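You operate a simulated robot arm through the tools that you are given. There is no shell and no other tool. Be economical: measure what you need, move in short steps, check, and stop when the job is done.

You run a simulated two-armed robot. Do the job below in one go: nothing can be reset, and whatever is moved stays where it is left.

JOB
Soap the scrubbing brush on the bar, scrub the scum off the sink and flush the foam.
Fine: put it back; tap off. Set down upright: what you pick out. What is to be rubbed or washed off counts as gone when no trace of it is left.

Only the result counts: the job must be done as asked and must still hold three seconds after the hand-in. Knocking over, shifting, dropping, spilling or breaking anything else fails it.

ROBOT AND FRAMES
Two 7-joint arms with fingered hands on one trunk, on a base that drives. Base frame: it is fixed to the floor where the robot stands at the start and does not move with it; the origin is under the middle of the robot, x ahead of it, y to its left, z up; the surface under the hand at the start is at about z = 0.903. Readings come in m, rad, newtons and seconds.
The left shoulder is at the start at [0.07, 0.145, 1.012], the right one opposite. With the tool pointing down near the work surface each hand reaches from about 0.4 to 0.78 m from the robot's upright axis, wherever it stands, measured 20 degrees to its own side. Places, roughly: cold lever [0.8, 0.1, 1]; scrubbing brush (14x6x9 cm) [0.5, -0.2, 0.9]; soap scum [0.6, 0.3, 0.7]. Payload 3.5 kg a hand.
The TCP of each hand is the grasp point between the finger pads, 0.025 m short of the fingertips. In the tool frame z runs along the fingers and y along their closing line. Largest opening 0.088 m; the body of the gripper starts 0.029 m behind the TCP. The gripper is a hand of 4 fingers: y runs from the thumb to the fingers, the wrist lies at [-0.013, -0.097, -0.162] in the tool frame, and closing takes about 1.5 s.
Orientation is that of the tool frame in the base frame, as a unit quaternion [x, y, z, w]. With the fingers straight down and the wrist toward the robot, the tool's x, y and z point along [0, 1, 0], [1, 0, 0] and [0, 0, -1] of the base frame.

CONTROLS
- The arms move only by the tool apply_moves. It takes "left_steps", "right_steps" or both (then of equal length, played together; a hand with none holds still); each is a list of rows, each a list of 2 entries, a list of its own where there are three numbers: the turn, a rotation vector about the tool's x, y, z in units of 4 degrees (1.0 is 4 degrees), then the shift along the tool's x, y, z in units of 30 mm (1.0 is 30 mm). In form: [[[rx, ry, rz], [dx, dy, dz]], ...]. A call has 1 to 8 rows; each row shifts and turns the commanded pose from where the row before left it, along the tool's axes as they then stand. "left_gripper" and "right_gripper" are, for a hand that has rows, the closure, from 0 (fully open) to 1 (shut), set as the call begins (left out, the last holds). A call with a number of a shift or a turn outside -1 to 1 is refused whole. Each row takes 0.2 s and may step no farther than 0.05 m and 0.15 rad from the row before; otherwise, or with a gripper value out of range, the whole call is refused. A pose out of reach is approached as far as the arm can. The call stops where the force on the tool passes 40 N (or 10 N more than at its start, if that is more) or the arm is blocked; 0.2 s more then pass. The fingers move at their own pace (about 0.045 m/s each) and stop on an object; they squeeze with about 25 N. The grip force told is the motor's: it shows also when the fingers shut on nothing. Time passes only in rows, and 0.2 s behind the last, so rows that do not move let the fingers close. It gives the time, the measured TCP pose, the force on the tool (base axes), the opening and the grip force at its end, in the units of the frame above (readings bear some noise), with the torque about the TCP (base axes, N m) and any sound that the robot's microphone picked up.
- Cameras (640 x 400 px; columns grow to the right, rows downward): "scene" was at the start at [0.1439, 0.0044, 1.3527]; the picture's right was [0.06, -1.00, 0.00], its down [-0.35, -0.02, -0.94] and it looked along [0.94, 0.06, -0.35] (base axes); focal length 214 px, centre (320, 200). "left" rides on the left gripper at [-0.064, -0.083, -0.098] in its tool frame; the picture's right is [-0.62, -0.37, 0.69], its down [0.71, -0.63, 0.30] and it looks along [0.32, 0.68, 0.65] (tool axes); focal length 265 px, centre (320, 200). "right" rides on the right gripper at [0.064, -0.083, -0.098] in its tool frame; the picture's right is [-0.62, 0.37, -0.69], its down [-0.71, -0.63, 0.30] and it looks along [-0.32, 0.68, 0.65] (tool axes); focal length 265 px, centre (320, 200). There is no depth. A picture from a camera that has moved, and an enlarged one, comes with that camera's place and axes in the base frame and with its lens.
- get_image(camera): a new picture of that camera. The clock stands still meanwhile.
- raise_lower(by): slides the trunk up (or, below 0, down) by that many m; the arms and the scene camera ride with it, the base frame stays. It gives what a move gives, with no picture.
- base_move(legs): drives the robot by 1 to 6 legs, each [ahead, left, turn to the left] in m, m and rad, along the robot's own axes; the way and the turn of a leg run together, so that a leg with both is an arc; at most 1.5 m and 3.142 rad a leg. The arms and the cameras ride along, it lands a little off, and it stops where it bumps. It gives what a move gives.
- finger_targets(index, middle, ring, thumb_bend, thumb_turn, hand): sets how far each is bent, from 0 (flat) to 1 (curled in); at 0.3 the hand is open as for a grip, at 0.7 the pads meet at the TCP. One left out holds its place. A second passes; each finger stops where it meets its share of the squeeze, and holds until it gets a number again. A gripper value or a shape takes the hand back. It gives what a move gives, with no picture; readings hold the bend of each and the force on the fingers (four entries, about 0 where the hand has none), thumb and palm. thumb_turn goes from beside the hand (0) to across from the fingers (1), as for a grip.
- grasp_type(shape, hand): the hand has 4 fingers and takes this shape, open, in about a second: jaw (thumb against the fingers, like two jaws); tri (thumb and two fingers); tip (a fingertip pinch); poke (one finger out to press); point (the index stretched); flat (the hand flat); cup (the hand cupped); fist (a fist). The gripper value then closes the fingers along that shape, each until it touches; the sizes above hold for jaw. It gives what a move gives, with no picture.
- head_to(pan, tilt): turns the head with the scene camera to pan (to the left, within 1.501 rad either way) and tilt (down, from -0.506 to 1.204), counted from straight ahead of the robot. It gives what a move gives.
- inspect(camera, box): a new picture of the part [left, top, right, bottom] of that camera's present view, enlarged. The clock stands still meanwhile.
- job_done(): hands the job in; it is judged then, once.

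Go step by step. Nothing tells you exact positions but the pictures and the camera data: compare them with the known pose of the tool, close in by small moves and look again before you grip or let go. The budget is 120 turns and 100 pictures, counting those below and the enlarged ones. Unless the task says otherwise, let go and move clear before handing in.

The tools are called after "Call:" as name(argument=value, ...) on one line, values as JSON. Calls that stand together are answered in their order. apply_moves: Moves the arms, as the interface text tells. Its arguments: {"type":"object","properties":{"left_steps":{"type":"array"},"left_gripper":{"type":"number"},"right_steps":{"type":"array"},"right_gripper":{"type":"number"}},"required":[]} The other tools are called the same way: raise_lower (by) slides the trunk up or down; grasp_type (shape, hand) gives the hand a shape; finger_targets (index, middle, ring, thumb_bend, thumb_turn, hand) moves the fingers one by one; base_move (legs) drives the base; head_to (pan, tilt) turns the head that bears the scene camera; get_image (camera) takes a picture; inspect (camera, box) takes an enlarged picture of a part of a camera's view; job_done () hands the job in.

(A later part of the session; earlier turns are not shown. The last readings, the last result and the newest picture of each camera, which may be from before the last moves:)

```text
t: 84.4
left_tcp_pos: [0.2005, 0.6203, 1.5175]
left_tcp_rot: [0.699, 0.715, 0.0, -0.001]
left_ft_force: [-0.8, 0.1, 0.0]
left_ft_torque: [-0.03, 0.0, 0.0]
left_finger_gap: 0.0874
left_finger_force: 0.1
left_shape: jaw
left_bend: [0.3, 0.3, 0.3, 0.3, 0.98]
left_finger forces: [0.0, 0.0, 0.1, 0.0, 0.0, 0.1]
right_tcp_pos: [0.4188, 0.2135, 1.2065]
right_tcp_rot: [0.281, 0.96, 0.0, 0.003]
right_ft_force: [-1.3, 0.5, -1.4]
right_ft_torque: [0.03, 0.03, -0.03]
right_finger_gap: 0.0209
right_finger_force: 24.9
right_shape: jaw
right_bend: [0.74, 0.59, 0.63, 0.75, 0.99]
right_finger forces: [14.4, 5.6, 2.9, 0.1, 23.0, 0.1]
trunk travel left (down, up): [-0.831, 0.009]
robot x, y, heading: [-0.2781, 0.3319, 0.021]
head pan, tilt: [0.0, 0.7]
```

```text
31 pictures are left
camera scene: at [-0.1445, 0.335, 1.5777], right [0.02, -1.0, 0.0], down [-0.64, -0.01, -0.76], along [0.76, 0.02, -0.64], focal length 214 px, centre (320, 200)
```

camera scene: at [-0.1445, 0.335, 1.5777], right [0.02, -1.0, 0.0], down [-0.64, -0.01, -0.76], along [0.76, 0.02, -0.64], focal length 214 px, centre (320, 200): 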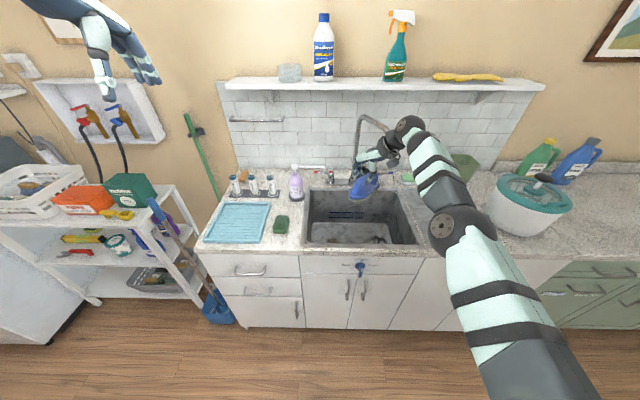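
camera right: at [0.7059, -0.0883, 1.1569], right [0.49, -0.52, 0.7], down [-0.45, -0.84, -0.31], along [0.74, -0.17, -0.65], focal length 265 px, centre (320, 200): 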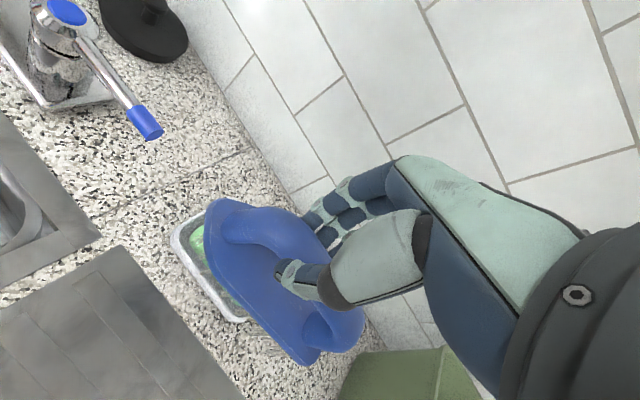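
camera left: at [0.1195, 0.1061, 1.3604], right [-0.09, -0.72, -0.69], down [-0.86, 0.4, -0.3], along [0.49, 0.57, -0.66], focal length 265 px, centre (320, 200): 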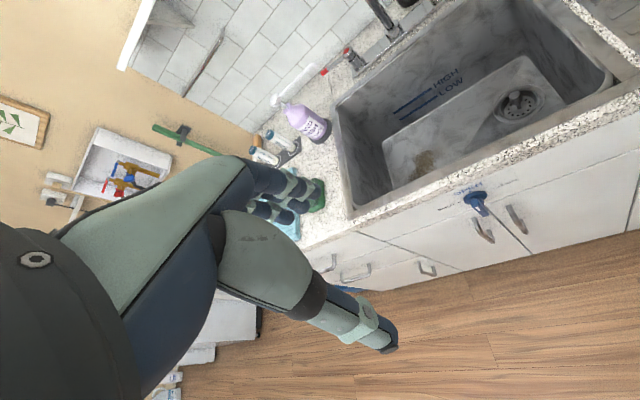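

Yaw is 57.5°. I pull the hand in 14 cm, then drive forward so the brush comes over the scum.

Call:
apply_moves(right_steps=[[[0, 0, 0], [0.79, -0.5, 0]], [[0, 0, 0], [0.79, -0.5, 0]], [[0, 0, 0], [0.79, -0.5, 0]], [[0, 0, 0], [0.79, -0.5, 0]], [[0, 0, 0], [0.79, -0.5, 0]]])

Call:
base_move(legs=[[0.28, 0.08, 0]])

Call:
head_to(pan=-0.15, tilt=0.95)

Call:
get_image(camera="scene")

```text
t: 85.6
left_tcp_pos: [0.1992, 0.6202, 1.5191]
left_tcp_rot: [0.699, 0.715, 0.001, 0.0]
left_ft_force: [-0.7, -0.1, -0.2]
left_ft_torque: [-0.01, -0.04, -0.03]
left_finger_gap: 0.0878
left_finger_force: 0.1
left_shape: jaw
left_bend: [0.3, 0.3, 0.3, 0.3, 0.98]
left_finger forces: [0.0, 0.0, 0.0, 0.0, 0.1, 0.0]
right_tcp_pos: [0.2784, 0.2168, 1.2063]
right_tcp_rot: [0.281, 0.96, 0.0, 0.004]
right_ft_force: [-0.7, -0.5, -0.4]
right_ft_torque: [0.02, 0.0, -0.03]
right_finger_gap: 0.0204
right_finger_force: 24.9
right_shape: jaw
right_bend: [0.74, 0.59, 0.64, 0.75, 0.99]
right_finger forces: [14.7, 5.4, 2.6, 0.0, 22.5, 0.0]
trunk travel left (down, up): [-0.831, 0.009]
robot x, y, heading: [-0.2787, 0.3345, 0.023]
head pan, tilt: [0.0, 0.7]
```

```text
t: 87.6
left_tcp_pos: [0.4686, 0.7102, 1.5191]
left_tcp_rot: [0.698, 0.716, 0.002, 0.0]
left_ft_force: [0.3, -0.2, 0.4]
left_ft_torque: [0.0, 0.03, -0.02]
left_finger_gap: 0.0876
left_finger_force: 0.1
left_shape: jaw
left_bend: [0.3, 0.3, 0.3, 0.3, 0.98]
left_finger forces: [0.1, 0.0, 0.0, 0.0, 0.1, 0.0]
right_tcp_pos: [0.5511, 0.3069, 1.2049]
right_tcp_rot: [0.278, 0.961, 0.001, 0.004]
right_ft_force: [0.1, -0.7, -0.9]
right_ft_torque: [0.03, -0.01, 0.0]
right_finger_gap: 0.0201
right_finger_force: 25.0
right_shape: jaw
right_bend: [0.74, 0.59, 0.64, 0.75, 0.99]
right_finger forces: [14.7, 5.5, 2.6, 0.0, 22.5, 0.0]
trunk travel left (down, up): [-0.831, 0.009]
robot x, y, heading: [-0.0105, 0.4242, 0.026]
head pan, tilt: [0.0, 0.7]
```

```text
t: 88.4
left_tcp_pos: [0.4733, 0.7108, 1.5176]
left_tcp_rot: [0.697, 0.717, 0.0, -0.001]
left_ft_force: [-0.3, -0.3, 0.4]
left_ft_torque: [0.0, 0.0, 0.0]
left_finger_gap: 0.0876
left_finger_force: 0.0
left_shape: jaw
left_bend: [0.3, 0.3, 0.3, 0.3, 0.98]
left_finger forces: [0.0, 0.0, 0.0, 0.0, 0.0, 0.0]
right_tcp_pos: [0.5529, 0.3084, 1.2046]
right_tcp_rot: [0.279, 0.96, -0.001, 0.002]
right_ft_force: [0.2, -1.2, -1.4]
right_ft_torque: [0.01, -0.01, -0.02]
right_finger_gap: 0.0206
right_finger_force: 24.7
right_shape: jaw
right_bend: [0.74, 0.59, 0.64, 0.75, 0.99]
right_finger forces: [14.7, 5.3, 2.7, 0.0, 22.5, 0.0]
trunk travel left (down, up): [-0.831, 0.009]
robot x, y, heading: [-0.009, 0.4224, 0.03]
head pan, tilt: [-0.15, 0.949]
```

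```text
30 pictures are left
camera scene: at [0.1154, 0.4127, 1.5579], right [-0.12, -0.99, 0.0], down [-0.81, 0.1, -0.58], along [0.58, -0.07, -0.81], focal length 214 px, centre (320, 200)
```

scene: 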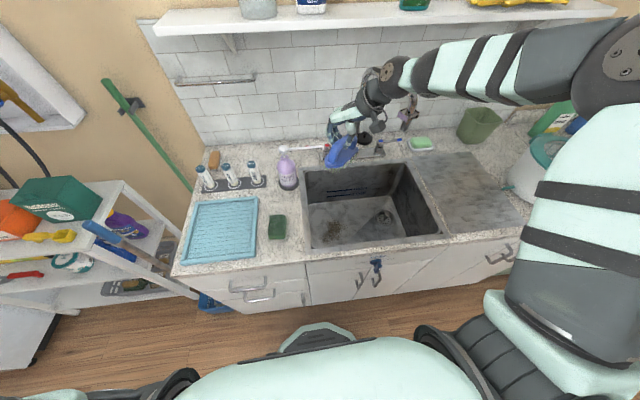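

The arm comes in from above and the right; clear. I lower into the sink partway and check clearances.

Call:
apply_moves(right_steps=[[[0, 0, 0], [0, 0, 1]], [[0, 0, 0], [-0.3, -0.2, 1]], [[0, 0, 0], [0, 0, 1]], [[0, 0, 0], [0, 0, 1]], [[0, 0, 0], [0, 0, 1]], [[0, 0, 0], [0, 0, 1]], [[0, 0, 0], [0, 0, 1]], [[0, 0, 0], [0, 0, 1]]])

Call:
get_image(camera="scene")

Call:
get_image(camera="right")

```text
t: 90.2
left_tcp_pos: [0.4725, 0.7111, 1.5169]
left_tcp_rot: [0.697, 0.717, 0.0, -0.001]
left_ft_force: [-0.6, -0.6, -0.1]
left_ft_torque: [-0.03, 0.01, 0.02]
left_finger_gap: 0.0875
left_finger_force: 0.0
left_shape: jaw
left_bend: [0.3, 0.3, 0.3, 0.3, 0.98]
left_finger forces: [0.0, 0.0, 0.1, 0.1, 0.0, 0.1]
right_tcp_pos: [0.559, 0.2972, 0.9622]
right_tcp_rot: [0.278, 0.961, 0.001, 0.003]
right_ft_force: [-0.2, 1.2, -1.6]
right_ft_torque: [0.04, 0.06, 0.04]
right_finger_gap: 0.0205
right_finger_force: 25.3
right_shape: jaw
right_bend: [0.74, 0.59, 0.64, 0.75, 0.99]
right_finger forces: [14.6, 5.6, 2.3, 0.0, 22.6, 0.0]
trunk travel left (down, up): [-0.831, 0.009]
robot x, y, heading: [-0.0096, 0.422, 0.028]
head pan, tilt: [-0.15, 0.949]
```

```text
29 pictures are left
camera scene: at [0.1161, 0.4121, 1.5578], right [-0.12, -0.99, 0.0], down [-0.81, 0.1, -0.58], along [0.58, -0.07, -0.81], focal length 214 px, centre (320, 200)
```

scene: 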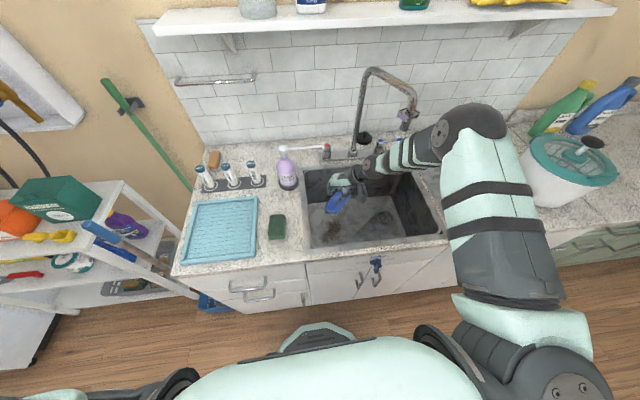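

```text
28 pictures are left
camera right: at [0.4613, 0.2625, 1.0597], right [0.72, -0.02, 0.7], down [0.27, -0.91, -0.3], along [0.64, 0.4, -0.65], focal length 265 px, centre (320, 200)
```

right: 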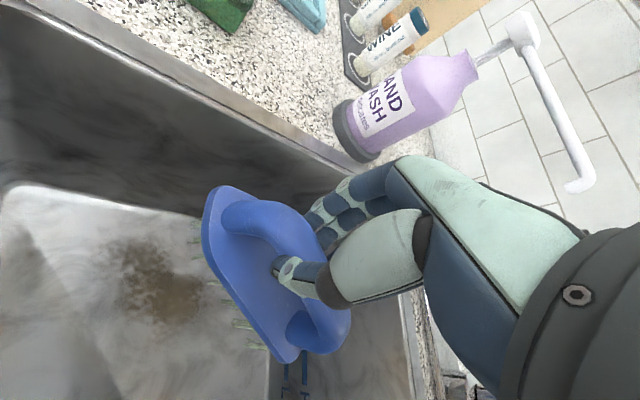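

Clearances look fine. I lower further toward the floor, then feel for contact.

Call:
apply_moves(right_steps=[[[0, 0, 0], [0, 0, 1]], [[0, 0, 0], [0, 0, 1]], [[0, 0, 0], [0, 0, 1]], [[0, 0, 0], [0, 0, 1]], [[0, 0, 0], [0, 0, 1]], [[0, 0, 0], [0, 0, 0.4]]])

Call:
apply_moves(right_steps=[[[0, 0, 0], [0, 0, 0.25]], [[0, 0, 0], [0, 0, 0.25]]])

Call:
get_image(camera="scene")

```text
t: 91.6
left_tcp_pos: [0.4724, 0.7118, 1.5188]
left_tcp_rot: [0.697, 0.717, 0.0, -0.001]
left_ft_force: [-0.8, -0.2, -0.6]
left_ft_torque: [0.05, -0.01, 0.01]
left_finger_gap: 0.0874
left_finger_force: 0.0
left_shape: jaw
left_bend: [0.3, 0.3, 0.3, 0.3, 0.98]
left_finger forces: [0.0, 0.0, 0.0, 0.1, 0.0, 0.1]
right_tcp_pos: [0.5581, 0.2988, 0.8023]
right_tcp_rot: [0.278, 0.961, -0.002, 0.002]
right_ft_force: [0.2, 0.1, -1.6]
right_ft_torque: [0.01, 0.0, -0.02]
right_finger_gap: 0.0205
right_finger_force: 25.1
right_shape: jaw
right_bend: [0.74, 0.59, 0.64, 0.75, 0.99]
right_finger forces: [14.6, 5.8, 2.3, 0.1, 22.6, 0.0]
trunk travel left (down, up): [-0.831, 0.009]
robot x, y, heading: [-0.011, 0.4175, 0.026]
head pan, tilt: [-0.15, 0.949]
```

```text
t: 92.2
left_tcp_pos: [0.4717, 0.7094, 1.5176]
left_tcp_rot: [0.697, 0.717, 0.0, -0.002]
left_ft_force: [-0.7, -0.2, -0.6]
left_ft_torque: [0.0, 0.02, -0.02]
left_finger_gap: 0.0876
left_finger_force: 0.1
left_shape: jaw
left_bend: [0.3, 0.3, 0.3, 0.3, 0.98]
left_finger forces: [0.0, 0.0, 0.0, 0.0, 0.1, 0.1]
right_tcp_pos: [0.5591, 0.2974, 0.7875]
right_tcp_rot: [0.278, 0.961, 0.0, 0.003]
right_ft_force: [0.3, 0.5, -1.3]
right_ft_torque: [0.0, 0.02, -0.01]
right_finger_gap: 0.0204
right_finger_force: 24.7
right_shape: jaw
right_bend: [0.74, 0.59, 0.64, 0.75, 0.99]
right_finger forces: [14.5, 5.6, 2.3, 0.0, 22.6, 0.0]
trunk travel left (down, up): [-0.831, 0.009]
robot x, y, heading: [-0.0045, 0.4248, 0.026]
head pan, tilt: [-0.15, 0.949]
```

```text
27 pictures are left
camera scene: at [0.1151, 0.4124, 1.5579], right [-0.12, -0.99, 0.0], down [-0.81, 0.1, -0.58], along [0.58, -0.07, -0.81], focal length 214 px, centre (320, 200)
```

scene: 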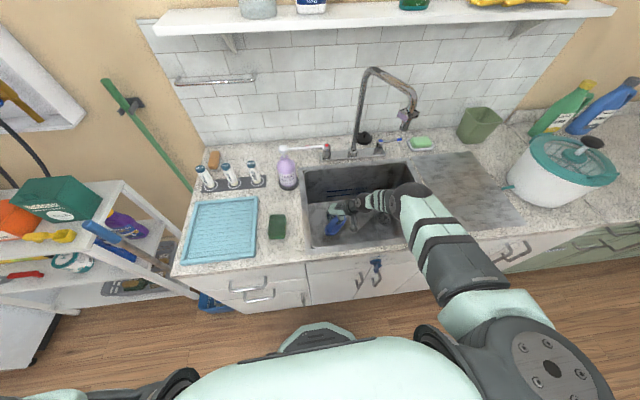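

Still clear. I continue down in small steps to contact.

Call:
apply_moves(right_steps=[[[0, 0, 0], [0, 0, 0.25]], [[0, 0, 0], [0, 0, 0.25]]])

Call:
apply_moves(right_steps=[[[0, 0, 0], [0, 0, 0.15]], [[0, 0, 0], [0, 0, 0.15]]])

```text
t: 92.8
left_tcp_pos: [0.4711, 0.7101, 1.5174]
left_tcp_rot: [0.697, 0.717, 0.0, -0.001]
left_ft_force: [-1.2, -0.5, 0.9]
left_ft_torque: [0.02, -0.02, 0.02]
left_finger_gap: 0.0877
left_finger_force: 0.1
left_shape: jaw
left_bend: [0.3, 0.3, 0.3, 0.3, 0.98]
left_finger forces: [0.0, 0.1, 0.0, 0.0, 0.1, 0.1]
right_tcp_pos: [0.5615, 0.2973, 0.7735]
right_tcp_rot: [0.279, 0.96, 0.0, 0.003]
right_ft_force: [-0.1, -0.5, -2.0]
right_ft_torque: [0.01, -0.02, 0.0]
right_finger_gap: 0.0202
right_finger_force: 24.9
right_shape: jaw
right_bend: [0.74, 0.59, 0.64, 0.75, 0.99]
right_finger forces: [14.5, 5.6, 2.2, 0.0, 22.6, 0.0]
trunk travel left (down, up): [-0.831, 0.009]
robot x, y, heading: [-0.005, 0.4192, 0.028]
head pan, tilt: [-0.15, 0.949]
```

```text
t: 93.4
left_tcp_pos: [0.4714, 0.7117, 1.5183]
left_tcp_rot: [0.698, 0.717, 0.0, -0.002]
left_ft_force: [1.0, -1.5, -0.2]
left_ft_torque: [-0.01, 0.02, 0.01]
left_finger_gap: 0.0876
left_finger_force: 0.0
left_shape: jaw
left_bend: [0.3, 0.3, 0.3, 0.3, 0.98]
left_finger forces: [0.0, 0.0, 0.0, 0.0, 0.0, 0.0]
right_tcp_pos: [0.5612, 0.2968, 0.7638]
right_tcp_rot: [0.278, 0.96, 0.0, 0.004]
right_ft_force: [-0.7, 0.2, -0.4]
right_ft_torque: [-0.02, -0.06, 0.01]
right_finger_gap: 0.0207
right_finger_force: 25.0
right_shape: jaw
right_bend: [0.74, 0.59, 0.64, 0.75, 0.99]
right_finger forces: [13.9, 5.5, 5.1, 0.0, 23.1, 0.0]
trunk travel left (down, up): [-0.831, 0.009]
robot x, y, heading: [-0.009, 0.4233, 0.028]
head pan, tilt: [-0.15, 0.949]
```

Contact at TCP z≈0.764. I press lightly and begin scrubbing strokes along the patch.

Call:
apply_moves(right_steps=[[[0, 0, 0], [0.5, 0, 0.15]], [[0, 0, 0], [-0.7, 0, 0.05]], [[0, 0, 0], [-0.7, 0, 0]], [[0, 0, 0], [0.7, 0, 0]], [[0, 0, 0], [0.7, 0, 0]], [[0, 0, 0], [-0.7, 0, 0]], [[0, 0, 0], [-0.7, 0, 0]], [[0, 0, 0], [0.9, 0, 0]]])

Call:
get_image(camera="right")

```text
t: 95.2
left_tcp_pos: [0.4717, 0.7127, 1.518]
left_tcp_rot: [0.697, 0.717, -0.001, -0.001]
left_ft_force: [0.0, 0.5, 0.0]
left_ft_torque: [0.01, 0.04, 0.02]
left_finger_gap: 0.0875
left_finger_force: 0.1
left_shape: jaw
left_bend: [0.3, 0.3, 0.3, 0.3, 0.98]
left_finger forces: [0.0, 0.1, 0.1, 0.0, 0.1, 0.0]
right_tcp_pos: [0.5621, 0.298, 0.7573]
right_tcp_rot: [0.278, 0.961, -0.001, 0.004]
right_ft_force: [1.1, -0.8, 0.8]
right_ft_torque: [-0.04, -0.1, 0.0]
right_finger_gap: 0.0203
right_finger_force: 24.7
right_shape: jaw
right_bend: [0.74, 0.59, 0.73, 0.75, 0.99]
right_finger forces: [13.2, 5.9, 5.4, 0.1, 21.8, 0.1]
trunk travel left (down, up): [-0.831, 0.009]
robot x, y, heading: [-0.0095, 0.4203, 0.027]
head pan, tilt: [-0.15, 0.949]
```

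```text
26 pictures are left
camera right: at [0.4636, 0.2616, 0.8554], right [0.72, -0.02, 0.7], down [0.27, -0.92, -0.3], along [0.64, 0.4, -0.65], focal length 265 px, centre (320, 200)
```

right: 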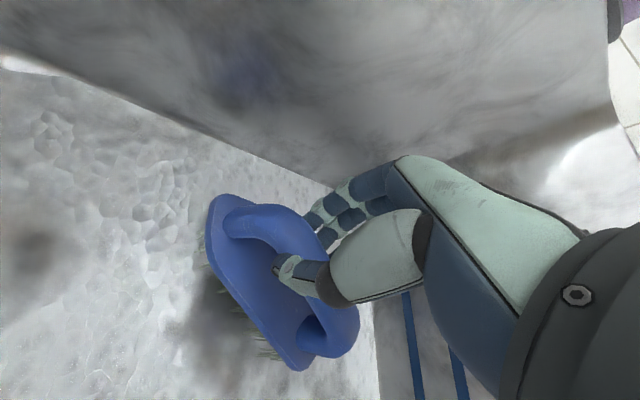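

Foam is forming. I press a little more and make offset strokes to cover the whole patch.

Call:
apply_moves(right_steps=[[[0, 0, 0], [0, 0.7, 0.12]], [[0, 0, 0], [0.8, 0, 0.05]], [[0, 0, 0], [-0.8, 0, 0]], [[0, 0, 0], [-0.8, 0, 0]], [[0, 0, 0], [0.8, 0, 0]], [[0, 0, 0], [0, -0.7, 0]], [[0, 0, 0], [0.8, 0, 0]], [[0, 0, 0], [-0.8, 0, 0]]])

Call:
apply_moves(right_steps=[[[0, 0, 0], [-0.8, 0, 0]], [[0, 0, 0], [0.8, 0, 0]], [[0, 0, 0], [0, -0.8, 0]], [[0, 0, 0], [0.8, 0, 0]], [[0, 0, 0], [-0.8, 0, 0]], [[0, 0, 0], [-0.8, 0, 0]], [[0, 0, 0], [0.8, 0, 0]], [[0, 0, 0], [0, -0.6, 0]]])

Call:
apply_moves(right_steps=[[[0, 0, 0], [0.8, 0, 0]], [[0, 0, 0], [-0.8, 0, 0]], [[0, 0, 0], [-0.8, 0, 0]], [[0, 0, 0], [0.8, 0, 0]], [[0, 0, 0], [0, 0.7, 0]], [[0, 0, 0], [0, 0.7, 0]], [[0, 0, 0], [0, -0.7, 0]], [[0, 0, 0], [0, 0.7, 0]]])

```text
t: 97.0
left_tcp_pos: [0.4727, 0.7122, 1.5181]
left_tcp_rot: [0.697, 0.717, -0.001, 0.0]
left_ft_force: [0.9, 0.4, 0.4]
left_ft_torque: [0.01, 0.03, -0.01]
left_finger_gap: 0.0878
left_finger_force: 0.1
left_shape: jaw
left_bend: [0.3, 0.3, 0.3, 0.3, 0.98]
left_finger forces: [0.0, 0.0, 0.0, 0.0, 0.0, 0.1]
right_tcp_pos: [0.5534, 0.3, 0.757]
right_tcp_rot: [0.279, 0.96, -0.001, 0.003]
right_ft_force: [-0.1, -0.4, 0.3]
right_ft_torque: [-0.05, -0.06, 0.01]
right_finger_gap: 0.02
right_finger_force: 24.6
right_shape: jaw
right_bend: [0.74, 0.59, 0.72, 0.76, 0.99]
right_finger forces: [13.6, 5.7, 4.2, 0.0, 21.9, 0.0]
right hand out of reach, approached as far as the arm can: row 4
trunk travel left (down, up): [-0.831, 0.009]
robot x, y, heading: [-0.0098, 0.4244, 0.025]
head pan, tilt: [-0.15, 0.949]
```

```text
t: 98.8
left_tcp_pos: [0.4709, 0.7121, 1.5181]
left_tcp_rot: [0.698, 0.716, 0.0, -0.001]
left_ft_force: [0.3, -0.5, 0.1]
left_ft_torque: [-0.02, 0.02, -0.01]
left_finger_gap: 0.0874
left_finger_force: 0.1
left_shape: jaw
left_bend: [0.3, 0.3, 0.3, 0.3, 0.98]
left_finger forces: [0.0, 0.0, 0.0, 0.0, 0.0, 0.0]
right_tcp_pos: [0.5324, 0.2674, 0.7564]
right_tcp_rot: [0.278, 0.96, 0.001, 0.003]
right_ft_force: [0.2, 0.8, 0.8]
right_ft_torque: [-0.02, -0.09, 0.07]
right_finger_gap: 0.0199
right_finger_force: 25.0
right_shape: jaw
right_bend: [0.74, 0.59, 0.72, 0.76, 0.99]
right_finger forces: [13.1, 5.9, 5.0, 0.0, 21.5, 0.0]
trunk travel left (down, up): [-0.831, 0.009]
robot x, y, heading: [-0.0065, 0.4195, 0.031]
head pan, tilt: [-0.15, 0.949]
```

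```text
t: 100.6
left_tcp_pos: [0.4708, 0.7112, 1.518]
left_tcp_rot: [0.697, 0.717, -0.001, 0.0]
left_ft_force: [0.2, 1.3, -0.5]
left_ft_torque: [0.02, 0.0, -0.01]
left_finger_gap: 0.0877
left_finger_force: 0.1
left_shape: jaw
left_bend: [0.3, 0.3, 0.3, 0.3, 0.98]
left_finger forces: [0.0, 0.0, 0.1, 0.0, 0.0, 0.1]
right_tcp_pos: [0.5512, 0.2993, 0.7569]
right_tcp_rot: [0.279, 0.96, -0.001, 0.004]
right_ft_force: [0.0, 0.2, 0.0]
right_ft_torque: [-0.08, -0.03, -0.06]
right_finger_gap: 0.0198
right_finger_force: 25.7
right_shape: jaw
right_bend: [0.74, 0.59, 0.72, 0.76, 0.98]
right_finger forces: [14.4, 5.8, 3.9, 0.0, 22.3, 0.0]
trunk travel left (down, up): [-0.831, 0.009]
robot x, y, heading: [-0.0072, 0.4212, 0.028]
head pan, tilt: [-0.15, 0.949]
```

The arm is at its vertical reach with this trunk height, so contact is light. I lift 12 cm to see the result.

Call:
apply_moves(right_steps=[[[0, 0, 0], [0, 0, -0.8]], [[0, 0, 0], [0, 0, -0.8]], [[0, 0, 0], [0, 0, -0.8]], [[0, 0, 0], [0, 0, -0.8]], [[0, 0, 0], [0, 0, -0.8]]])

Call:
get_image(camera="right")

Call:
inspect(camera="scene", box=[290, 150, 450, 260])

```text
t: 101.8
left_tcp_pos: [0.4714, 0.7114, 1.5162]
left_tcp_rot: [0.697, 0.717, 0.0, -0.001]
left_ft_force: [-0.4, 0.5, -0.3]
left_ft_torque: [0.01, -0.02, -0.05]
left_finger_gap: 0.0873
left_finger_force: 0.1
left_shape: jaw
left_bend: [0.3, 0.3, 0.3, 0.3, 0.98]
left_finger forces: [0.1, 0.1, 0.0, 0.0, 0.0, 0.1]
right_tcp_pos: [0.5522, 0.3009, 0.8769]
right_tcp_rot: [0.278, 0.961, 0.0, 0.003]
right_ft_force: [-0.3, 0.0, -1.5]
right_ft_torque: [0.07, 0.05, -0.01]
right_finger_gap: 0.02
right_finger_force: 25.0
right_shape: jaw
right_bend: [0.74, 0.59, 0.64, 0.76, 0.98]
right_finger forces: [14.2, 5.6, 2.7, 0.1, 21.6, 0.0]
trunk travel left (down, up): [-0.831, 0.009]
robot x, y, heading: [-0.0078, 0.4212, 0.028]
head pan, tilt: [-0.15, 0.949]
```

```text
25 pictures are left
camera right: at [0.4536, 0.2642, 0.975], right [0.72, -0.02, 0.7], down [0.27, -0.92, -0.3], along [0.64, 0.4, -0.65], focal length 265 px, centre (320, 200)
```

right: 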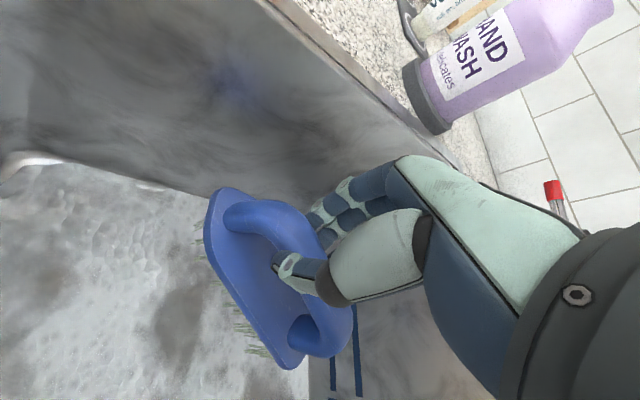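

```text
3.64 times, centred on (370, 205) of scene
camera zoom: at [0.1141, 0.4132, 1.5579], right [-0.12, -0.99, 0.0], down [-0.81, 0.1, -0.58], along [0.58, -0.07, -0.81], focal length 780 px, centre (138, 182)
```

zoom: 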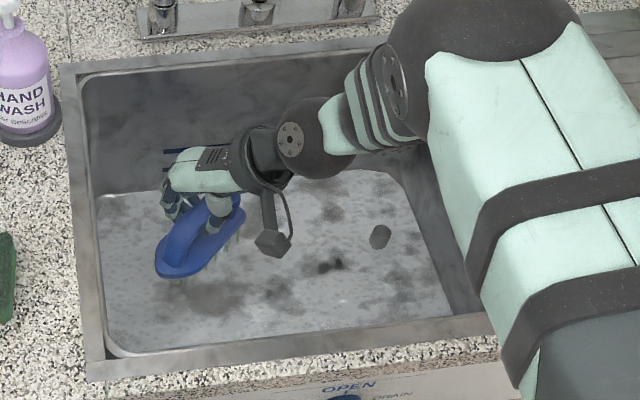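

Foam now covers the sink floor. I zoom on the former scum spot to check for brown residue.

Call:
inspect(camera="scene", box=[315, 195, 385, 240])

Call:
inspect(camera="right", box=[0, 150, 260, 400])

```text
8.89 times, centred on (350, 218) of scene
camera zoom: at [0.1141, 0.4132, 1.5579], right [-0.12, -0.99, 0.0], down [-0.81, 0.1, -0.58], along [0.58, -0.07, -0.81], focal length 1906 px, centre (53, 44)
```

zoom: 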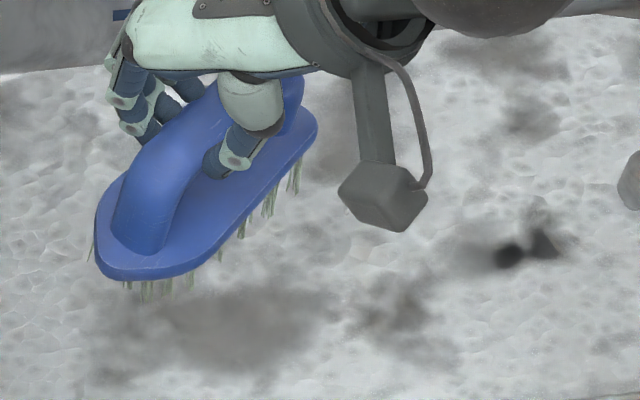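

```text
1.60 times, centred on (130, 275) of right
camera zoom: at [0.4536, 0.2642, 0.975], right [0.72, -0.02, 0.7], down [0.27, -0.92, -0.3], along [0.64, 0.4, -0.65], focal length 425 px, centre (624, 80)
```

zoom: 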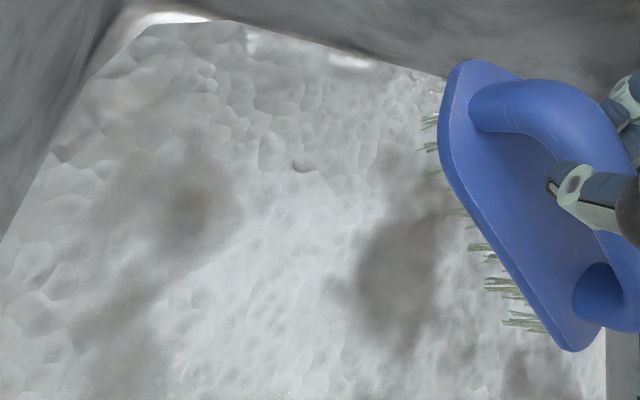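

No brown visible, but the foam hides the floor. For certainty I drop the trunk 4 cm and scrub again with firmer contact.

Call:
raise_lower(by=-0.05)

Call:
apply_moves(right_steps=[[[0, 0, 0], [0, 0, 0.9]], [[0, 0, 0], [0, 0, 0.9]], [[0, 0, 0], [0, 0, 0.4]], [[0, 0, 0], [0, 0, 0.2]]])

Call:
get_image(camera="scene")

```text
t: 102.7
left_tcp_pos: [0.471, 0.7112, 1.4682]
left_tcp_rot: [0.697, 0.717, 0.0, -0.001]
left_ft_force: [-0.4, -0.2, 0.1]
left_ft_torque: [-0.03, 0.01, 0.01]
left_finger_gap: 0.0875
left_finger_force: 0.0
left_shape: jaw
left_bend: [0.3, 0.3, 0.3, 0.3, 0.98]
left_finger forces: [0.1, 0.0, 0.0, 0.0, 0.1, 0.0]
right_tcp_pos: [0.5522, 0.3002, 0.8285]
right_tcp_rot: [0.277, 0.961, 0.001, 0.002]
right_ft_force: [-0.6, -0.2, -1.1]
right_ft_torque: [-0.03, 0.03, -0.01]
right_finger_gap: 0.0198
right_finger_force: 25.2
right_shape: jaw
right_bend: [0.74, 0.59, 0.64, 0.76, 0.98]
right_finger forces: [14.3, 5.7, 2.7, 0.0, 21.6, 0.1]
trunk travel left (down, up): [-0.781, 0.059]
robot x, y, heading: [-0.0118, 0.4208, 0.026]
head pan, tilt: [-0.15, 0.949]
```

```text
t: 103.7
left_tcp_pos: [0.4708, 0.7115, 1.4684]
left_tcp_rot: [0.697, 0.717, 0.001, -0.002]
left_ft_force: [0.0, -0.9, 0.5]
left_ft_torque: [0.01, -0.02, 0.0]
left_finger_gap: 0.0874
left_finger_force: 0.1
left_shape: jaw
left_bend: [0.3, 0.3, 0.3, 0.3, 0.98]
left_finger forces: [0.1, 0.0, 0.0, 0.0, 0.0, 0.1]
right_tcp_pos: [0.5525, 0.2994, 0.7559]
right_tcp_rot: [0.278, 0.96, 0.0, 0.004]
right_ft_force: [-0.3, -0.5, 1.4]
right_ft_torque: [-0.08, -0.07, -0.01]
right_finger_gap: 0.02
right_finger_force: 25.1
right_shape: jaw
right_bend: [0.74, 0.6, 0.72, 0.76, 0.98]
right_finger forces: [13.7, 5.3, 6.0, 0.0, 22.5, 0.0]
trunk travel left (down, up): [-0.781, 0.059]
robot x, y, heading: [-0.0052, 0.4235, 0.025]
head pan, tilt: [-0.15, 0.949]
```

```text
21 pictures are left
camera scene: at [0.1142, 0.4129, 1.508], right [-0.12, -0.99, 0.0], down [-0.81, 0.1, -0.58], along [0.58, -0.07, -0.81], focal length 214 px, centre (320, 200)
```

scene: 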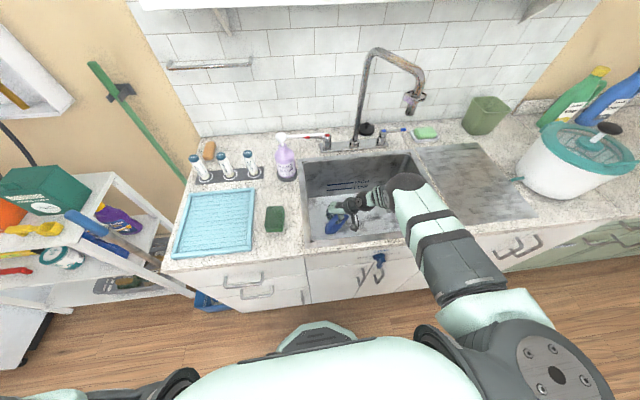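

Contact with a little more reach. Second scrubbing round over the whole patch area.

Call:
apply_moves(right_steps=[[[0, 0, 0], [0.8, 0, 0.12]], [[0, 0, 0], [-0.8, 0, 0]], [[0, 0, 0], [-0.8, 0, 0]], [[0, 0, 0], [0.8, 0, 0]], [[0, 0, 0], [0, 0.6, 0]], [[0, 0, 0], [0.8, 0, 0]], [[0, 0, 0], [-0.8, 0, 0]], [[0, 0, 0], [-0.8, 0, 0]]])

Call:
apply_moves(right_steps=[[[0, 0, 0], [0.8, 0, 0]], [[0, 0, 0], [0, -0.6, 0]], [[0, 0, 0], [0, -0.6, 0]], [[0, 0, 0], [0.8, 0, 0]], [[0, 0, 0], [-0.8, 0, 0]], [[0, 0, 0], [-0.8, 0, 0]], [[0, 0, 0], [0.8, 0, 0]], [[0, 0, 0], [0, -0.7, 0]]])

Call:
apply_moves(right_steps=[[[0, 0, 0], [0.8, 0, 0]], [[0, 0, 0], [-0.8, 0, 0]], [[0, 0, 0], [-0.8, 0, 0]], [[0, 0, 0], [0.8, 0, 0]], [[0, 0, 0], [0, 0.7, 0]], [[0, 0, 0], [0, 0.7, 0]], [[0, 0, 0], [0, -0.7, 0]], [[0, 0, 0], [0, 0.7, 0]]])

```text
t: 105.5
left_tcp_pos: [0.4701, 0.7114, 1.4694]
left_tcp_rot: [0.698, 0.717, 0.0, -0.001]
left_ft_force: [0.3, -0.1, 0.2]
left_ft_torque: [0.0, -0.02, 0.0]
left_finger_gap: 0.0874
left_finger_force: 0.1
left_shape: jaw
left_bend: [0.3, 0.3, 0.3, 0.3, 0.98]
left_finger forces: [0.1, 0.0, 0.0, 0.1, 0.0, 0.0]
right_tcp_pos: [0.5846, 0.3018, 0.7528]
right_tcp_rot: [0.278, 0.961, 0.001, 0.004]
right_ft_force: [-2.3, 3.6, 11.6]
right_ft_torque: [0.13, 0.02, 0.02]
right_finger_gap: 0.0206
right_finger_force: 25.1
right_shape: jaw
right_bend: [0.74, 0.6, 0.72, 0.77, 0.98]
right_finger forces: [15.6, 5.9, 2.7, 0.0, 23.9, 0.0]
trunk travel left (down, up): [-0.781, 0.059]
robot x, y, heading: [-0.0072, 0.4219, 0.031]
head pan, tilt: [-0.15, 0.949]
```

```text
t: 107.3
left_tcp_pos: [0.4688, 0.7143, 1.4701]
left_tcp_rot: [0.697, 0.717, 0.0, 0.0]
left_ft_force: [0.4, 0.4, 0.9]
left_ft_torque: [0.02, -0.01, -0.01]
left_finger_gap: 0.0874
left_finger_force: 0.0
left_shape: jaw
left_bend: [0.3, 0.3, 0.3, 0.3, 0.98]
left_finger forces: [0.0, 0.0, 0.0, 0.0, 0.0, 0.1]
right_tcp_pos: [0.5312, 0.2702, 0.7533]
right_tcp_rot: [0.277, 0.961, 0.002, 0.004]
right_ft_force: [1.6, 4.1, 14.9]
right_ft_torque: [0.13, -0.08, -0.05]
right_finger_gap: 0.0211
right_finger_force: 24.4
right_shape: jaw
right_bend: [0.74, 0.59, 0.63, 0.77, 0.98]
right_finger forces: [16.8, 6.9, 3.7, 0.1, 23.4, 0.0]
trunk travel left (down, up): [-0.781, 0.059]
robot x, y, heading: [-0.0062, 0.4213, 0.026]
head pan, tilt: [-0.15, 0.949]
```

```text
t: 109.1
left_tcp_pos: [0.4712, 0.7119, 1.4676]
left_tcp_rot: [0.697, 0.717, 0.0, 0.001]
left_ft_force: [0.2, 0.4, 0.4]
left_ft_torque: [0.0, -0.01, -0.02]
left_finger_gap: 0.0878
left_finger_force: 0.1
left_shape: jaw
left_bend: [0.3, 0.3, 0.3, 0.3, 0.98]
left_finger forces: [0.1, 0.1, 0.0, 0.0, 0.1, 0.0]
right_tcp_pos: [0.5524, 0.3019, 0.7539]
right_tcp_rot: [0.279, 0.96, -0.001, 0.003]
right_ft_force: [-3.0, -0.9, 5.3]
right_ft_torque: [0.0, 0.06, 0.01]
right_finger_gap: 0.0214
right_finger_force: 25.0
right_shape: jaw
right_bend: [0.74, 0.6, 0.64, 0.77, 0.97]
right_finger forces: [14.6, 5.3, 2.6, 0.0, 24.9, 0.0]
trunk travel left (down, up): [-0.781, 0.059]
robot x, y, heading: [-0.0075, 0.4205, 0.029]
head pan, tilt: [-0.15, 0.949]
```

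Firm contact (10–15 N) over the patch. Now I raise the brush out of the sink.

Call:
apply_moves(right_steps=[[[0, 0, 0], [0, 0, -1]], [[0, 0, 0], [0, 0, -1]], [[0, 0, 0], [0, 0, -1]], [[0, 0, 0], [0, 0, -1]], [[0, 0, 0], [0, 0, -1]], [[0, 0, 0], [0, 0, -1]], [[0, 0, 0], [0, 0, -1]], [[0, 0, 0], [0, 0, -1]]])

Call:
apply_moves(right_steps=[[[0, 0, 0], [0, 0, -1]], [[0, 0, 0], [0, 0, -1]], [[0, 0, 0], [0, 0, -1]], [[0, 0, 0], [0, 0, -1]], [[0, 0, 0], [0, 0, -0.5]]])

Call:
raise_lower(by=0.05)

Call:
inspect(camera="scene", box=[280, 130, 460, 260])

```text
t: 110.9
left_tcp_pos: [0.4708, 0.7118, 1.4682]
left_tcp_rot: [0.697, 0.717, 0.0, -0.001]
left_ft_force: [-0.9, -0.4, -0.5]
left_ft_torque: [0.0, 0.0, 0.0]
left_finger_gap: 0.0876
left_finger_force: 0.1
left_shape: jaw
left_bend: [0.3, 0.3, 0.3, 0.3, 0.98]
left_finger forces: [0.0, 0.0, 0.0, 0.0, 0.0, 0.0]
right_tcp_pos: [0.551, 0.3025, 0.9896]
right_tcp_rot: [0.278, 0.96, -0.001, 0.003]
right_ft_force: [0.3, 0.6, -0.2]
right_ft_torque: [0.02, 0.04, -0.01]
right_finger_gap: 0.0211
right_finger_force: 25.1
right_shape: jaw
right_bend: [0.74, 0.6, 0.64, 0.77, 0.97]
right_finger forces: [14.7, 5.3, 2.6, 0.0, 22.6, 0.0]
trunk travel left (down, up): [-0.781, 0.059]
robot x, y, heading: [-0.0072, 0.4209, 0.027]
head pan, tilt: [-0.15, 0.949]
```

```text
t: 112.1
left_tcp_pos: [0.4711, 0.7115, 1.468]
left_tcp_rot: [0.697, 0.717, 0.0, -0.001]
left_ft_force: [-0.7, -0.4, -0.4]
left_ft_torque: [-0.02, 0.0, -0.03]
left_finger_gap: 0.0874
left_finger_force: 0.1
left_shape: jaw
left_bend: [0.3, 0.3, 0.3, 0.3, 0.98]
left_finger forces: [0.0, 0.1, 0.1, 0.0, 0.0, 0.0]
right_tcp_pos: [0.551, 0.3026, 1.1248]
right_tcp_rot: [0.278, 0.961, 0.001, 0.002]
right_ft_force: [0.5, 0.5, -1.8]
right_ft_torque: [0.03, 0.04, -0.02]
right_finger_gap: 0.0213
right_finger_force: 24.9
right_shape: jaw
right_bend: [0.74, 0.6, 0.64, 0.77, 0.97]
right_finger forces: [14.6, 5.3, 2.7, 0.1, 22.6, 0.0]
trunk travel left (down, up): [-0.781, 0.059]
robot x, y, heading: [-0.0093, 0.4213, 0.032]
head pan, tilt: [-0.15, 0.949]
```

```text
t: 113.0
left_tcp_pos: [0.4728, 0.7106, 1.519]
left_tcp_rot: [0.697, 0.717, 0.0, -0.001]
left_ft_force: [0.0, 0.5, 0.4]
left_ft_torque: [0.0, -0.03, 0.0]
left_finger_gap: 0.0876
left_finger_force: 0.0
left_shape: jaw
left_bend: [0.3, 0.3, 0.3, 0.3, 0.98]
left_finger forces: [0.0, 0.0, 0.0, 0.0, 0.0, 0.0]
right_tcp_pos: [0.5532, 0.3024, 1.175]
right_tcp_rot: [0.279, 0.96, 0.0, 0.003]
right_ft_force: [0.2, 0.0, -1.0]
right_ft_torque: [0.0, 0.08, -0.02]
right_finger_gap: 0.0215
right_finger_force: 24.8
right_shape: jaw
right_bend: [0.74, 0.6, 0.64, 0.77, 0.97]
right_finger forces: [14.6, 5.3, 2.7, 0.0, 22.6, 0.1]
trunk travel left (down, up): [-0.831, 0.009]
robot x, y, heading: [-0.0063, 0.4216, 0.027]
head pan, tilt: [-0.15, 0.949]
```

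```text
3.08 times, centred on (370, 195) of scene
camera zoom: at [0.1155, 0.4126, 1.5579], right [-0.12, -0.99, 0.0], down [-0.81, 0.1, -0.58], along [0.58, -0.07, -0.81], focal length 660 px, centre (166, 215)
```

zoom: 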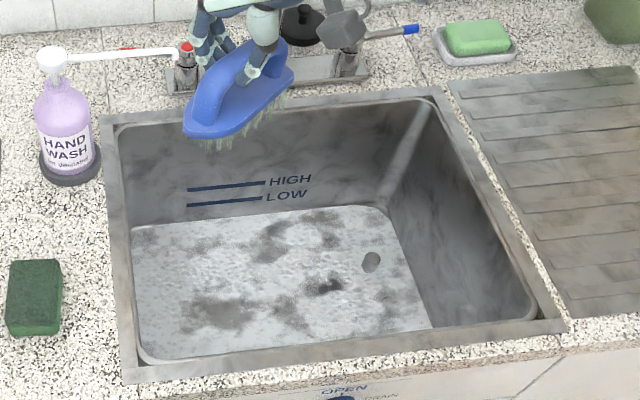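

Foam covers the floor and no clear brown is visible. I back out, move right to the drainboard, and yaw the hand back to put the brush away.

Call:
base_move(legs=[[-0.3, 0, -0.028], [0, -0.45, 0]])

Call:
apply_moves(right_steps=[[[0, 0, 1], [0, 0, 0]], [[0, 0, 1], [0, 0, 0]], [[0, 0, 1], [0, 0, 0]], [[0, 0, 1], [0, 0, 0]], [[0, 0, 1], [0, 0, 0]], [[0, 0, 1], [0, 0, 0]], [[0, 0, 1], [0, 0, 0]], [[0, 0, 1], [0, 0, 0]]])

Call:
apply_moves(right_steps=[[[0, 0, 1], [0, 0, 0]], [[0, 0, 1], [0, 0, 0]], [[0, 0, 1], [0, 0, 0]], [[0, 0, 0], [0, 0, 0]]])

```text
t: 117.4
left_tcp_pos: [0.1802, 0.2432, 1.5181]
left_tcp_rot: [0.708, 0.706, -0.002, -0.001]
left_ft_force: [-0.6, 0.5, 0.1]
left_ft_torque: [0.0, -0.02, 0.02]
left_finger_gap: 0.0876
left_finger_force: 0.1
left_shape: jaw
left_bend: [0.3, 0.3, 0.3, 0.3, 0.98]
left_finger forces: [0.0, 0.1, 0.1, 0.0, 0.0, 0.1]
right_tcp_pos: [0.2492, -0.1682, 1.1741]
right_tcp_rot: [0.292, 0.956, -0.001, 0.003]
right_ft_force: [-1.1, 0.0, -1.7]
right_ft_torque: [0.03, -0.01, -0.02]
right_finger_gap: 0.0211
right_finger_force: 25.5
right_shape: jaw
right_bend: [0.74, 0.6, 0.64, 0.77, 0.97]
right_finger forces: [14.5, 5.3, 2.7, 0.1, 22.7, 0.0]
trunk travel left (down, up): [-0.831, 0.009]
robot x, y, heading: [-0.3032, -0.0349, -0.005]
head pan, tilt: [-0.15, 0.949]
```

```text
t: 119.2
left_tcp_pos: [0.1809, 0.242, 1.5181]
left_tcp_rot: [0.708, 0.706, -0.001, -0.001]
left_ft_force: [-0.4, -0.4, -0.7]
left_ft_torque: [0.02, -0.03, 0.02]
left_finger_gap: 0.0875
left_finger_force: 0.0
left_shape: jaw
left_bend: [0.3, 0.3, 0.3, 0.3, 0.98]
left_finger forces: [0.0, 0.0, 0.0, 0.0, 0.0, 0.0]
right_tcp_pos: [0.2465, -0.17, 1.1743]
right_tcp_rot: [0.546, 0.838, 0.0, 0.003]
right_ft_force: [0.3, -0.2, -1.5]
right_ft_torque: [0.01, 0.01, 0.02]
right_finger_gap: 0.0211
right_finger_force: 25.2
right_shape: jaw
right_bend: [0.74, 0.6, 0.64, 0.77, 0.97]
right_finger forces: [14.6, 5.2, 2.6, 0.1, 22.6, 0.0]
trunk travel left (down, up): [-0.831, 0.009]
robot x, y, heading: [-0.3087, -0.036, -0.001]
head pan, tilt: [-0.15, 0.949]
```

```text
t: 120.2
left_tcp_pos: [0.1811, 0.2411, 1.5186]
left_tcp_rot: [0.707, 0.707, 0.001, -0.002]
left_ft_force: [0.0, 1.0, -0.8]
left_ft_torque: [-0.01, 0.01, 0.0]
left_finger_gap: 0.0876
left_finger_force: 0.2
left_shape: jaw
left_bend: [0.3, 0.3, 0.3, 0.3, 0.98]
left_finger forces: [0.1, 0.0, 0.0, 0.0, 0.0, 0.0]
right_tcp_pos: [0.2487, -0.1697, 1.1737]
right_tcp_rot: [0.629, 0.777, 0.001, 0.003]
right_ft_force: [0.5, 0.0, -1.1]
right_ft_torque: [0.0, 0.01, -0.03]
right_finger_gap: 0.0212
right_finger_force: 24.9
right_shape: jaw
right_bend: [0.74, 0.6, 0.64, 0.77, 0.97]
right_finger forces: [14.5, 5.4, 2.7, 0.0, 22.7, 0.0]
trunk travel left (down, up): [-0.831, 0.009]
robot x, y, heading: [-0.3089, -0.0321, 0.0]
head pan, tilt: [-0.15, 0.949]
```

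Yaw ≈12°. I drive forward over the brush's original spot and lower partway.

Call:
base_move(legs=[[0.224, 0.014, 0]])

Call:
apply_moves(right_steps=[[[0, 0, 0], [0, 0, 0.9]], [[0, 0, 0], [0, 0, 0.9]], [[0, 0, 0], [0, 0, 0.9]], [[0, 0, 0], [0, 0, 0.9]], [[0, 0, 0], [0, 0, 0.9]], [[0, 0, 0], [0, 0, 0.9]]])

Call:
inspect(camera="scene", box=[300, 140, 460, 260])

```text
t: 121.9
left_tcp_pos: [0.4046, 0.2557, 1.5202]
left_tcp_rot: [0.706, 0.708, 0.001, 0.0]
left_ft_force: [0.1, -0.3, 0.7]
left_ft_torque: [-0.02, 0.02, -0.02]
left_finger_gap: 0.0878
left_finger_force: 0.2
left_shape: jaw
left_bend: [0.3, 0.3, 0.3, 0.3, 0.98]
left_finger forces: [0.0, 0.0, 0.1, 0.0, 0.0, 0.0]
right_tcp_pos: [0.4763, -0.1551, 1.1764]
right_tcp_rot: [0.628, 0.778, 0.002, 0.004]
right_ft_force: [1.2, -0.3, -1.5]
right_ft_torque: [0.01, -0.01, 0.01]
right_finger_gap: 0.0213
right_finger_force: 24.6
right_shape: jaw
right_bend: [0.74, 0.6, 0.64, 0.77, 0.97]
right_finger forces: [14.6, 5.4, 2.7, 0.0, 22.7, 0.1]
trunk travel left (down, up): [-0.831, 0.009]
robot x, y, heading: [-0.0799, -0.0234, 0.004]
head pan, tilt: [-0.15, 0.949]
```

```text
t: 123.3
left_tcp_pos: [0.4108, 0.2576, 1.517]
left_tcp_rot: [0.707, 0.707, 0.0, -0.001]
left_ft_force: [-0.1, 0.2, 0.3]
left_ft_torque: [-0.01, 0.02, -0.03]
left_finger_gap: 0.0877
left_finger_force: 0.1
left_shape: jaw
left_bend: [0.3, 0.3, 0.3, 0.3, 0.98]
left_finger forces: [0.0, 0.0, 0.0, 0.1, 0.0, 0.0]
right_tcp_pos: [0.4806, -0.1546, 1.0109]
right_tcp_rot: [0.628, 0.778, 0.0, 0.002]
right_ft_force: [0.4, 0.0, -1.0]
right_ft_torque: [0.04, -0.01, 0.0]
right_finger_gap: 0.0211
right_finger_force: 25.4
right_shape: jaw
right_bend: [0.74, 0.6, 0.64, 0.77, 0.97]
right_finger forces: [14.6, 5.3, 2.7, 0.0, 22.6, 0.0]
trunk travel left (down, up): [-0.831, 0.009]
robot x, y, heading: [-0.077, -0.0211, 0.002]
head pan, tilt: [-0.15, 0.949]
```

```text
3.33 times, centred on (380, 200) of scene
camera zoom: at [0.0459, -0.0325, 1.5578], right [-0.15, -0.99, 0.0], down [-0.8, 0.12, -0.58], along [0.57, -0.09, -0.81], focal length 715 px, centre (120, 200)
```

zoom: 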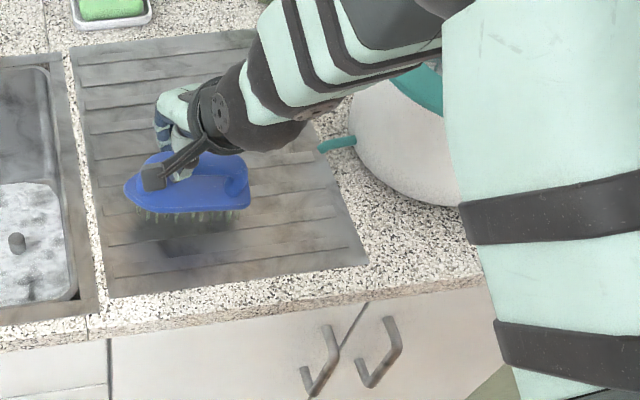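

Well placed over the original spot. I lower to contact.

Call:
apply_moves(right_steps=[[[0, 0, 0], [0, -0.15, 0.2]], [[0, 0, 0], [0, 0, 0.2]], [[0, 0, 0], [0, 0, 0.1]]])

Call:
apply_moves(right_steps=[[[0, 0, 0], [0, 0, 0.12]], [[0, 0, 0], [0, 0, 0.12]]])

```text
t: 124.1
left_tcp_pos: [0.4087, 0.2574, 1.5178]
left_tcp_rot: [0.706, 0.708, -0.001, -0.001]
left_ft_force: [-0.2, 0.9, -0.1]
left_ft_torque: [0.0, -0.02, -0.04]
left_finger_gap: 0.0875
left_finger_force: 0.0
left_shape: jaw
left_bend: [0.3, 0.3, 0.3, 0.3, 0.98]
left_finger forces: [0.1, 0.0, 0.0, 0.1, 0.0, 0.0]
right_tcp_pos: [0.4777, -0.1557, 0.9974]
right_tcp_rot: [0.628, 0.778, 0.002, 0.003]
right_ft_force: [0.3, -0.2, -1.0]
right_ft_torque: [-0.02, -0.01, 0.03]
right_finger_gap: 0.0212
right_finger_force: 24.4
right_shape: jaw
right_bend: [0.74, 0.6, 0.64, 0.77, 0.97]
right_finger forces: [14.6, 5.2, 3.0, 0.0, 22.8, 0.0]
trunk travel left (down, up): [-0.831, 0.009]
robot x, y, heading: [-0.0736, -0.021, -0.002]
head pan, tilt: [-0.15, 0.949]
```

```text
t: 124.7
left_tcp_pos: [0.4044, 0.258, 1.5196]
left_tcp_rot: [0.706, 0.708, 0.001, 0.001]
left_ft_force: [-0.6, 0.4, 0.9]
left_ft_torque: [0.0, 0.02, 0.01]
left_finger_gap: 0.0875
left_finger_force: 0.0
left_shape: jaw
left_bend: [0.3, 0.3, 0.3, 0.3, 0.98]
left_finger forces: [0.1, 0.0, 0.1, 0.1, 0.1, 0.0]
right_tcp_pos: [0.4757, -0.1555, 0.9947]
right_tcp_rot: [0.628, 0.778, 0.004, 0.007]
right_ft_force: [1.2, -0.9, 20.9]
right_ft_torque: [0.02, -0.09, 0.06]
right_finger_gap: 0.0216
right_finger_force: 25.3
right_shape: jaw
right_bend: [0.74, 0.6, 0.63, 0.77, 0.97]
right_finger forces: [15.7, 7.0, 4.1, 0.1, 25.4, 0.0]
trunk travel left (down, up): [-0.831, 0.009]
robot x, y, heading: [-0.0782, -0.0216, 0.004]
head pan, tilt: [-0.15, 0.949]
```

Firmly seated on the board. I relieve the press slightly and open.

Call:
apply_moves(right_steps=[[[0, 0, 0], [0, 0, -0.15]], [[0, 0, 0], [0, 0, 0]]])

Call:
apply_moves(right_steps=[[[0, 0, 0], [0, 0, 0]], [[0, 0, 0], [0, 0, 0]], [[0, 0, 0], [0, 0, 0]], [[0, 0, 0], [0, 0, 0]], [[0, 0, 0], [0, 0, 0]], [[0, 0, 0], [0, 0, 0]], [[0, 0, 0], [0, 0, 0]]], right_gripper=0)

Call:
inspect(camera="right", box=[120, 140, 440, 400])

```text
t: 125.3
left_tcp_pos: [0.4068, 0.2572, 1.5191]
left_tcp_rot: [0.707, 0.707, 0.0, 0.0]
left_ft_force: [-0.4, 0.4, -0.4]
left_ft_torque: [-0.01, -0.03, 0.03]
left_finger_gap: 0.0874
left_finger_force: 0.1
left_shape: jaw
left_bend: [0.3, 0.3, 0.3, 0.3, 0.98]
left_finger forces: [0.0, 0.0, 0.0, 0.0, 0.0, 0.1]
right_tcp_pos: [0.4761, -0.155, 0.995]
right_tcp_rot: [0.629, 0.778, 0.002, 0.005]
right_ft_force: [5.3, -1.8, 16.7]
right_ft_torque: [-0.01, -0.24, 0.03]
right_finger_gap: 0.0217
right_finger_force: 24.9
right_shape: jaw
right_bend: [0.74, 0.59, 0.63, 0.78, 0.97]
right_finger forces: [17.4, 7.4, 4.1, 0.0, 23.2, 0.0]
trunk travel left (down, up): [-0.831, 0.009]
robot x, y, heading: [-0.0765, -0.0225, 0.002]
head pan, tilt: [-0.15, 0.949]
```

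```text
t: 126.9
left_tcp_pos: [0.408, 0.2569, 1.5187]
left_tcp_rot: [0.707, 0.707, -0.001, 0.0]
left_ft_force: [-0.4, 0.0, -0.6]
left_ft_torque: [-0.02, 0.01, 0.0]
left_finger_gap: 0.0876
left_finger_force: 0.0
left_shape: jaw
left_bend: [0.3, 0.3, 0.3, 0.3, 0.98]
left_finger forces: [0.1, 0.0, 0.0, 0.0, 0.0, 0.0]
right_tcp_pos: [0.4756, -0.1547, 0.9933]
right_tcp_rot: [0.628, 0.778, 0.001, 0.003]
right_ft_force: [0.0, -0.3, 0.1]
right_ft_torque: [0.0, -0.06, -0.02]
right_finger_gap: 0.0875
right_finger_force: 0.1
right_shape: jaw
right_bend: [0.3, 0.3, 0.3, 0.3, 0.98]
right_finger forces: [0.1, 0.0, 0.0, 0.1, 0.0, 0.1]
trunk travel left (down, up): [-0.831, 0.009]
robot x, y, heading: [-0.0817, -0.0196, 0.0]
head pan, tilt: [-0.15, 0.949]
```

```text
1.54 times, centred on (280, 270) of right
camera zoom: at [0.3808, -0.11, 1.091], right [0.49, -0.53, 0.7], down [-0.46, -0.83, -0.31], along [0.74, -0.17, -0.65], focal length 408 px, centre (382, 92)
```

zoom: 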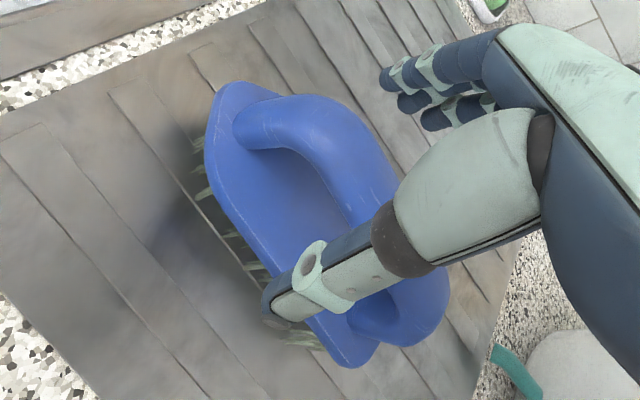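

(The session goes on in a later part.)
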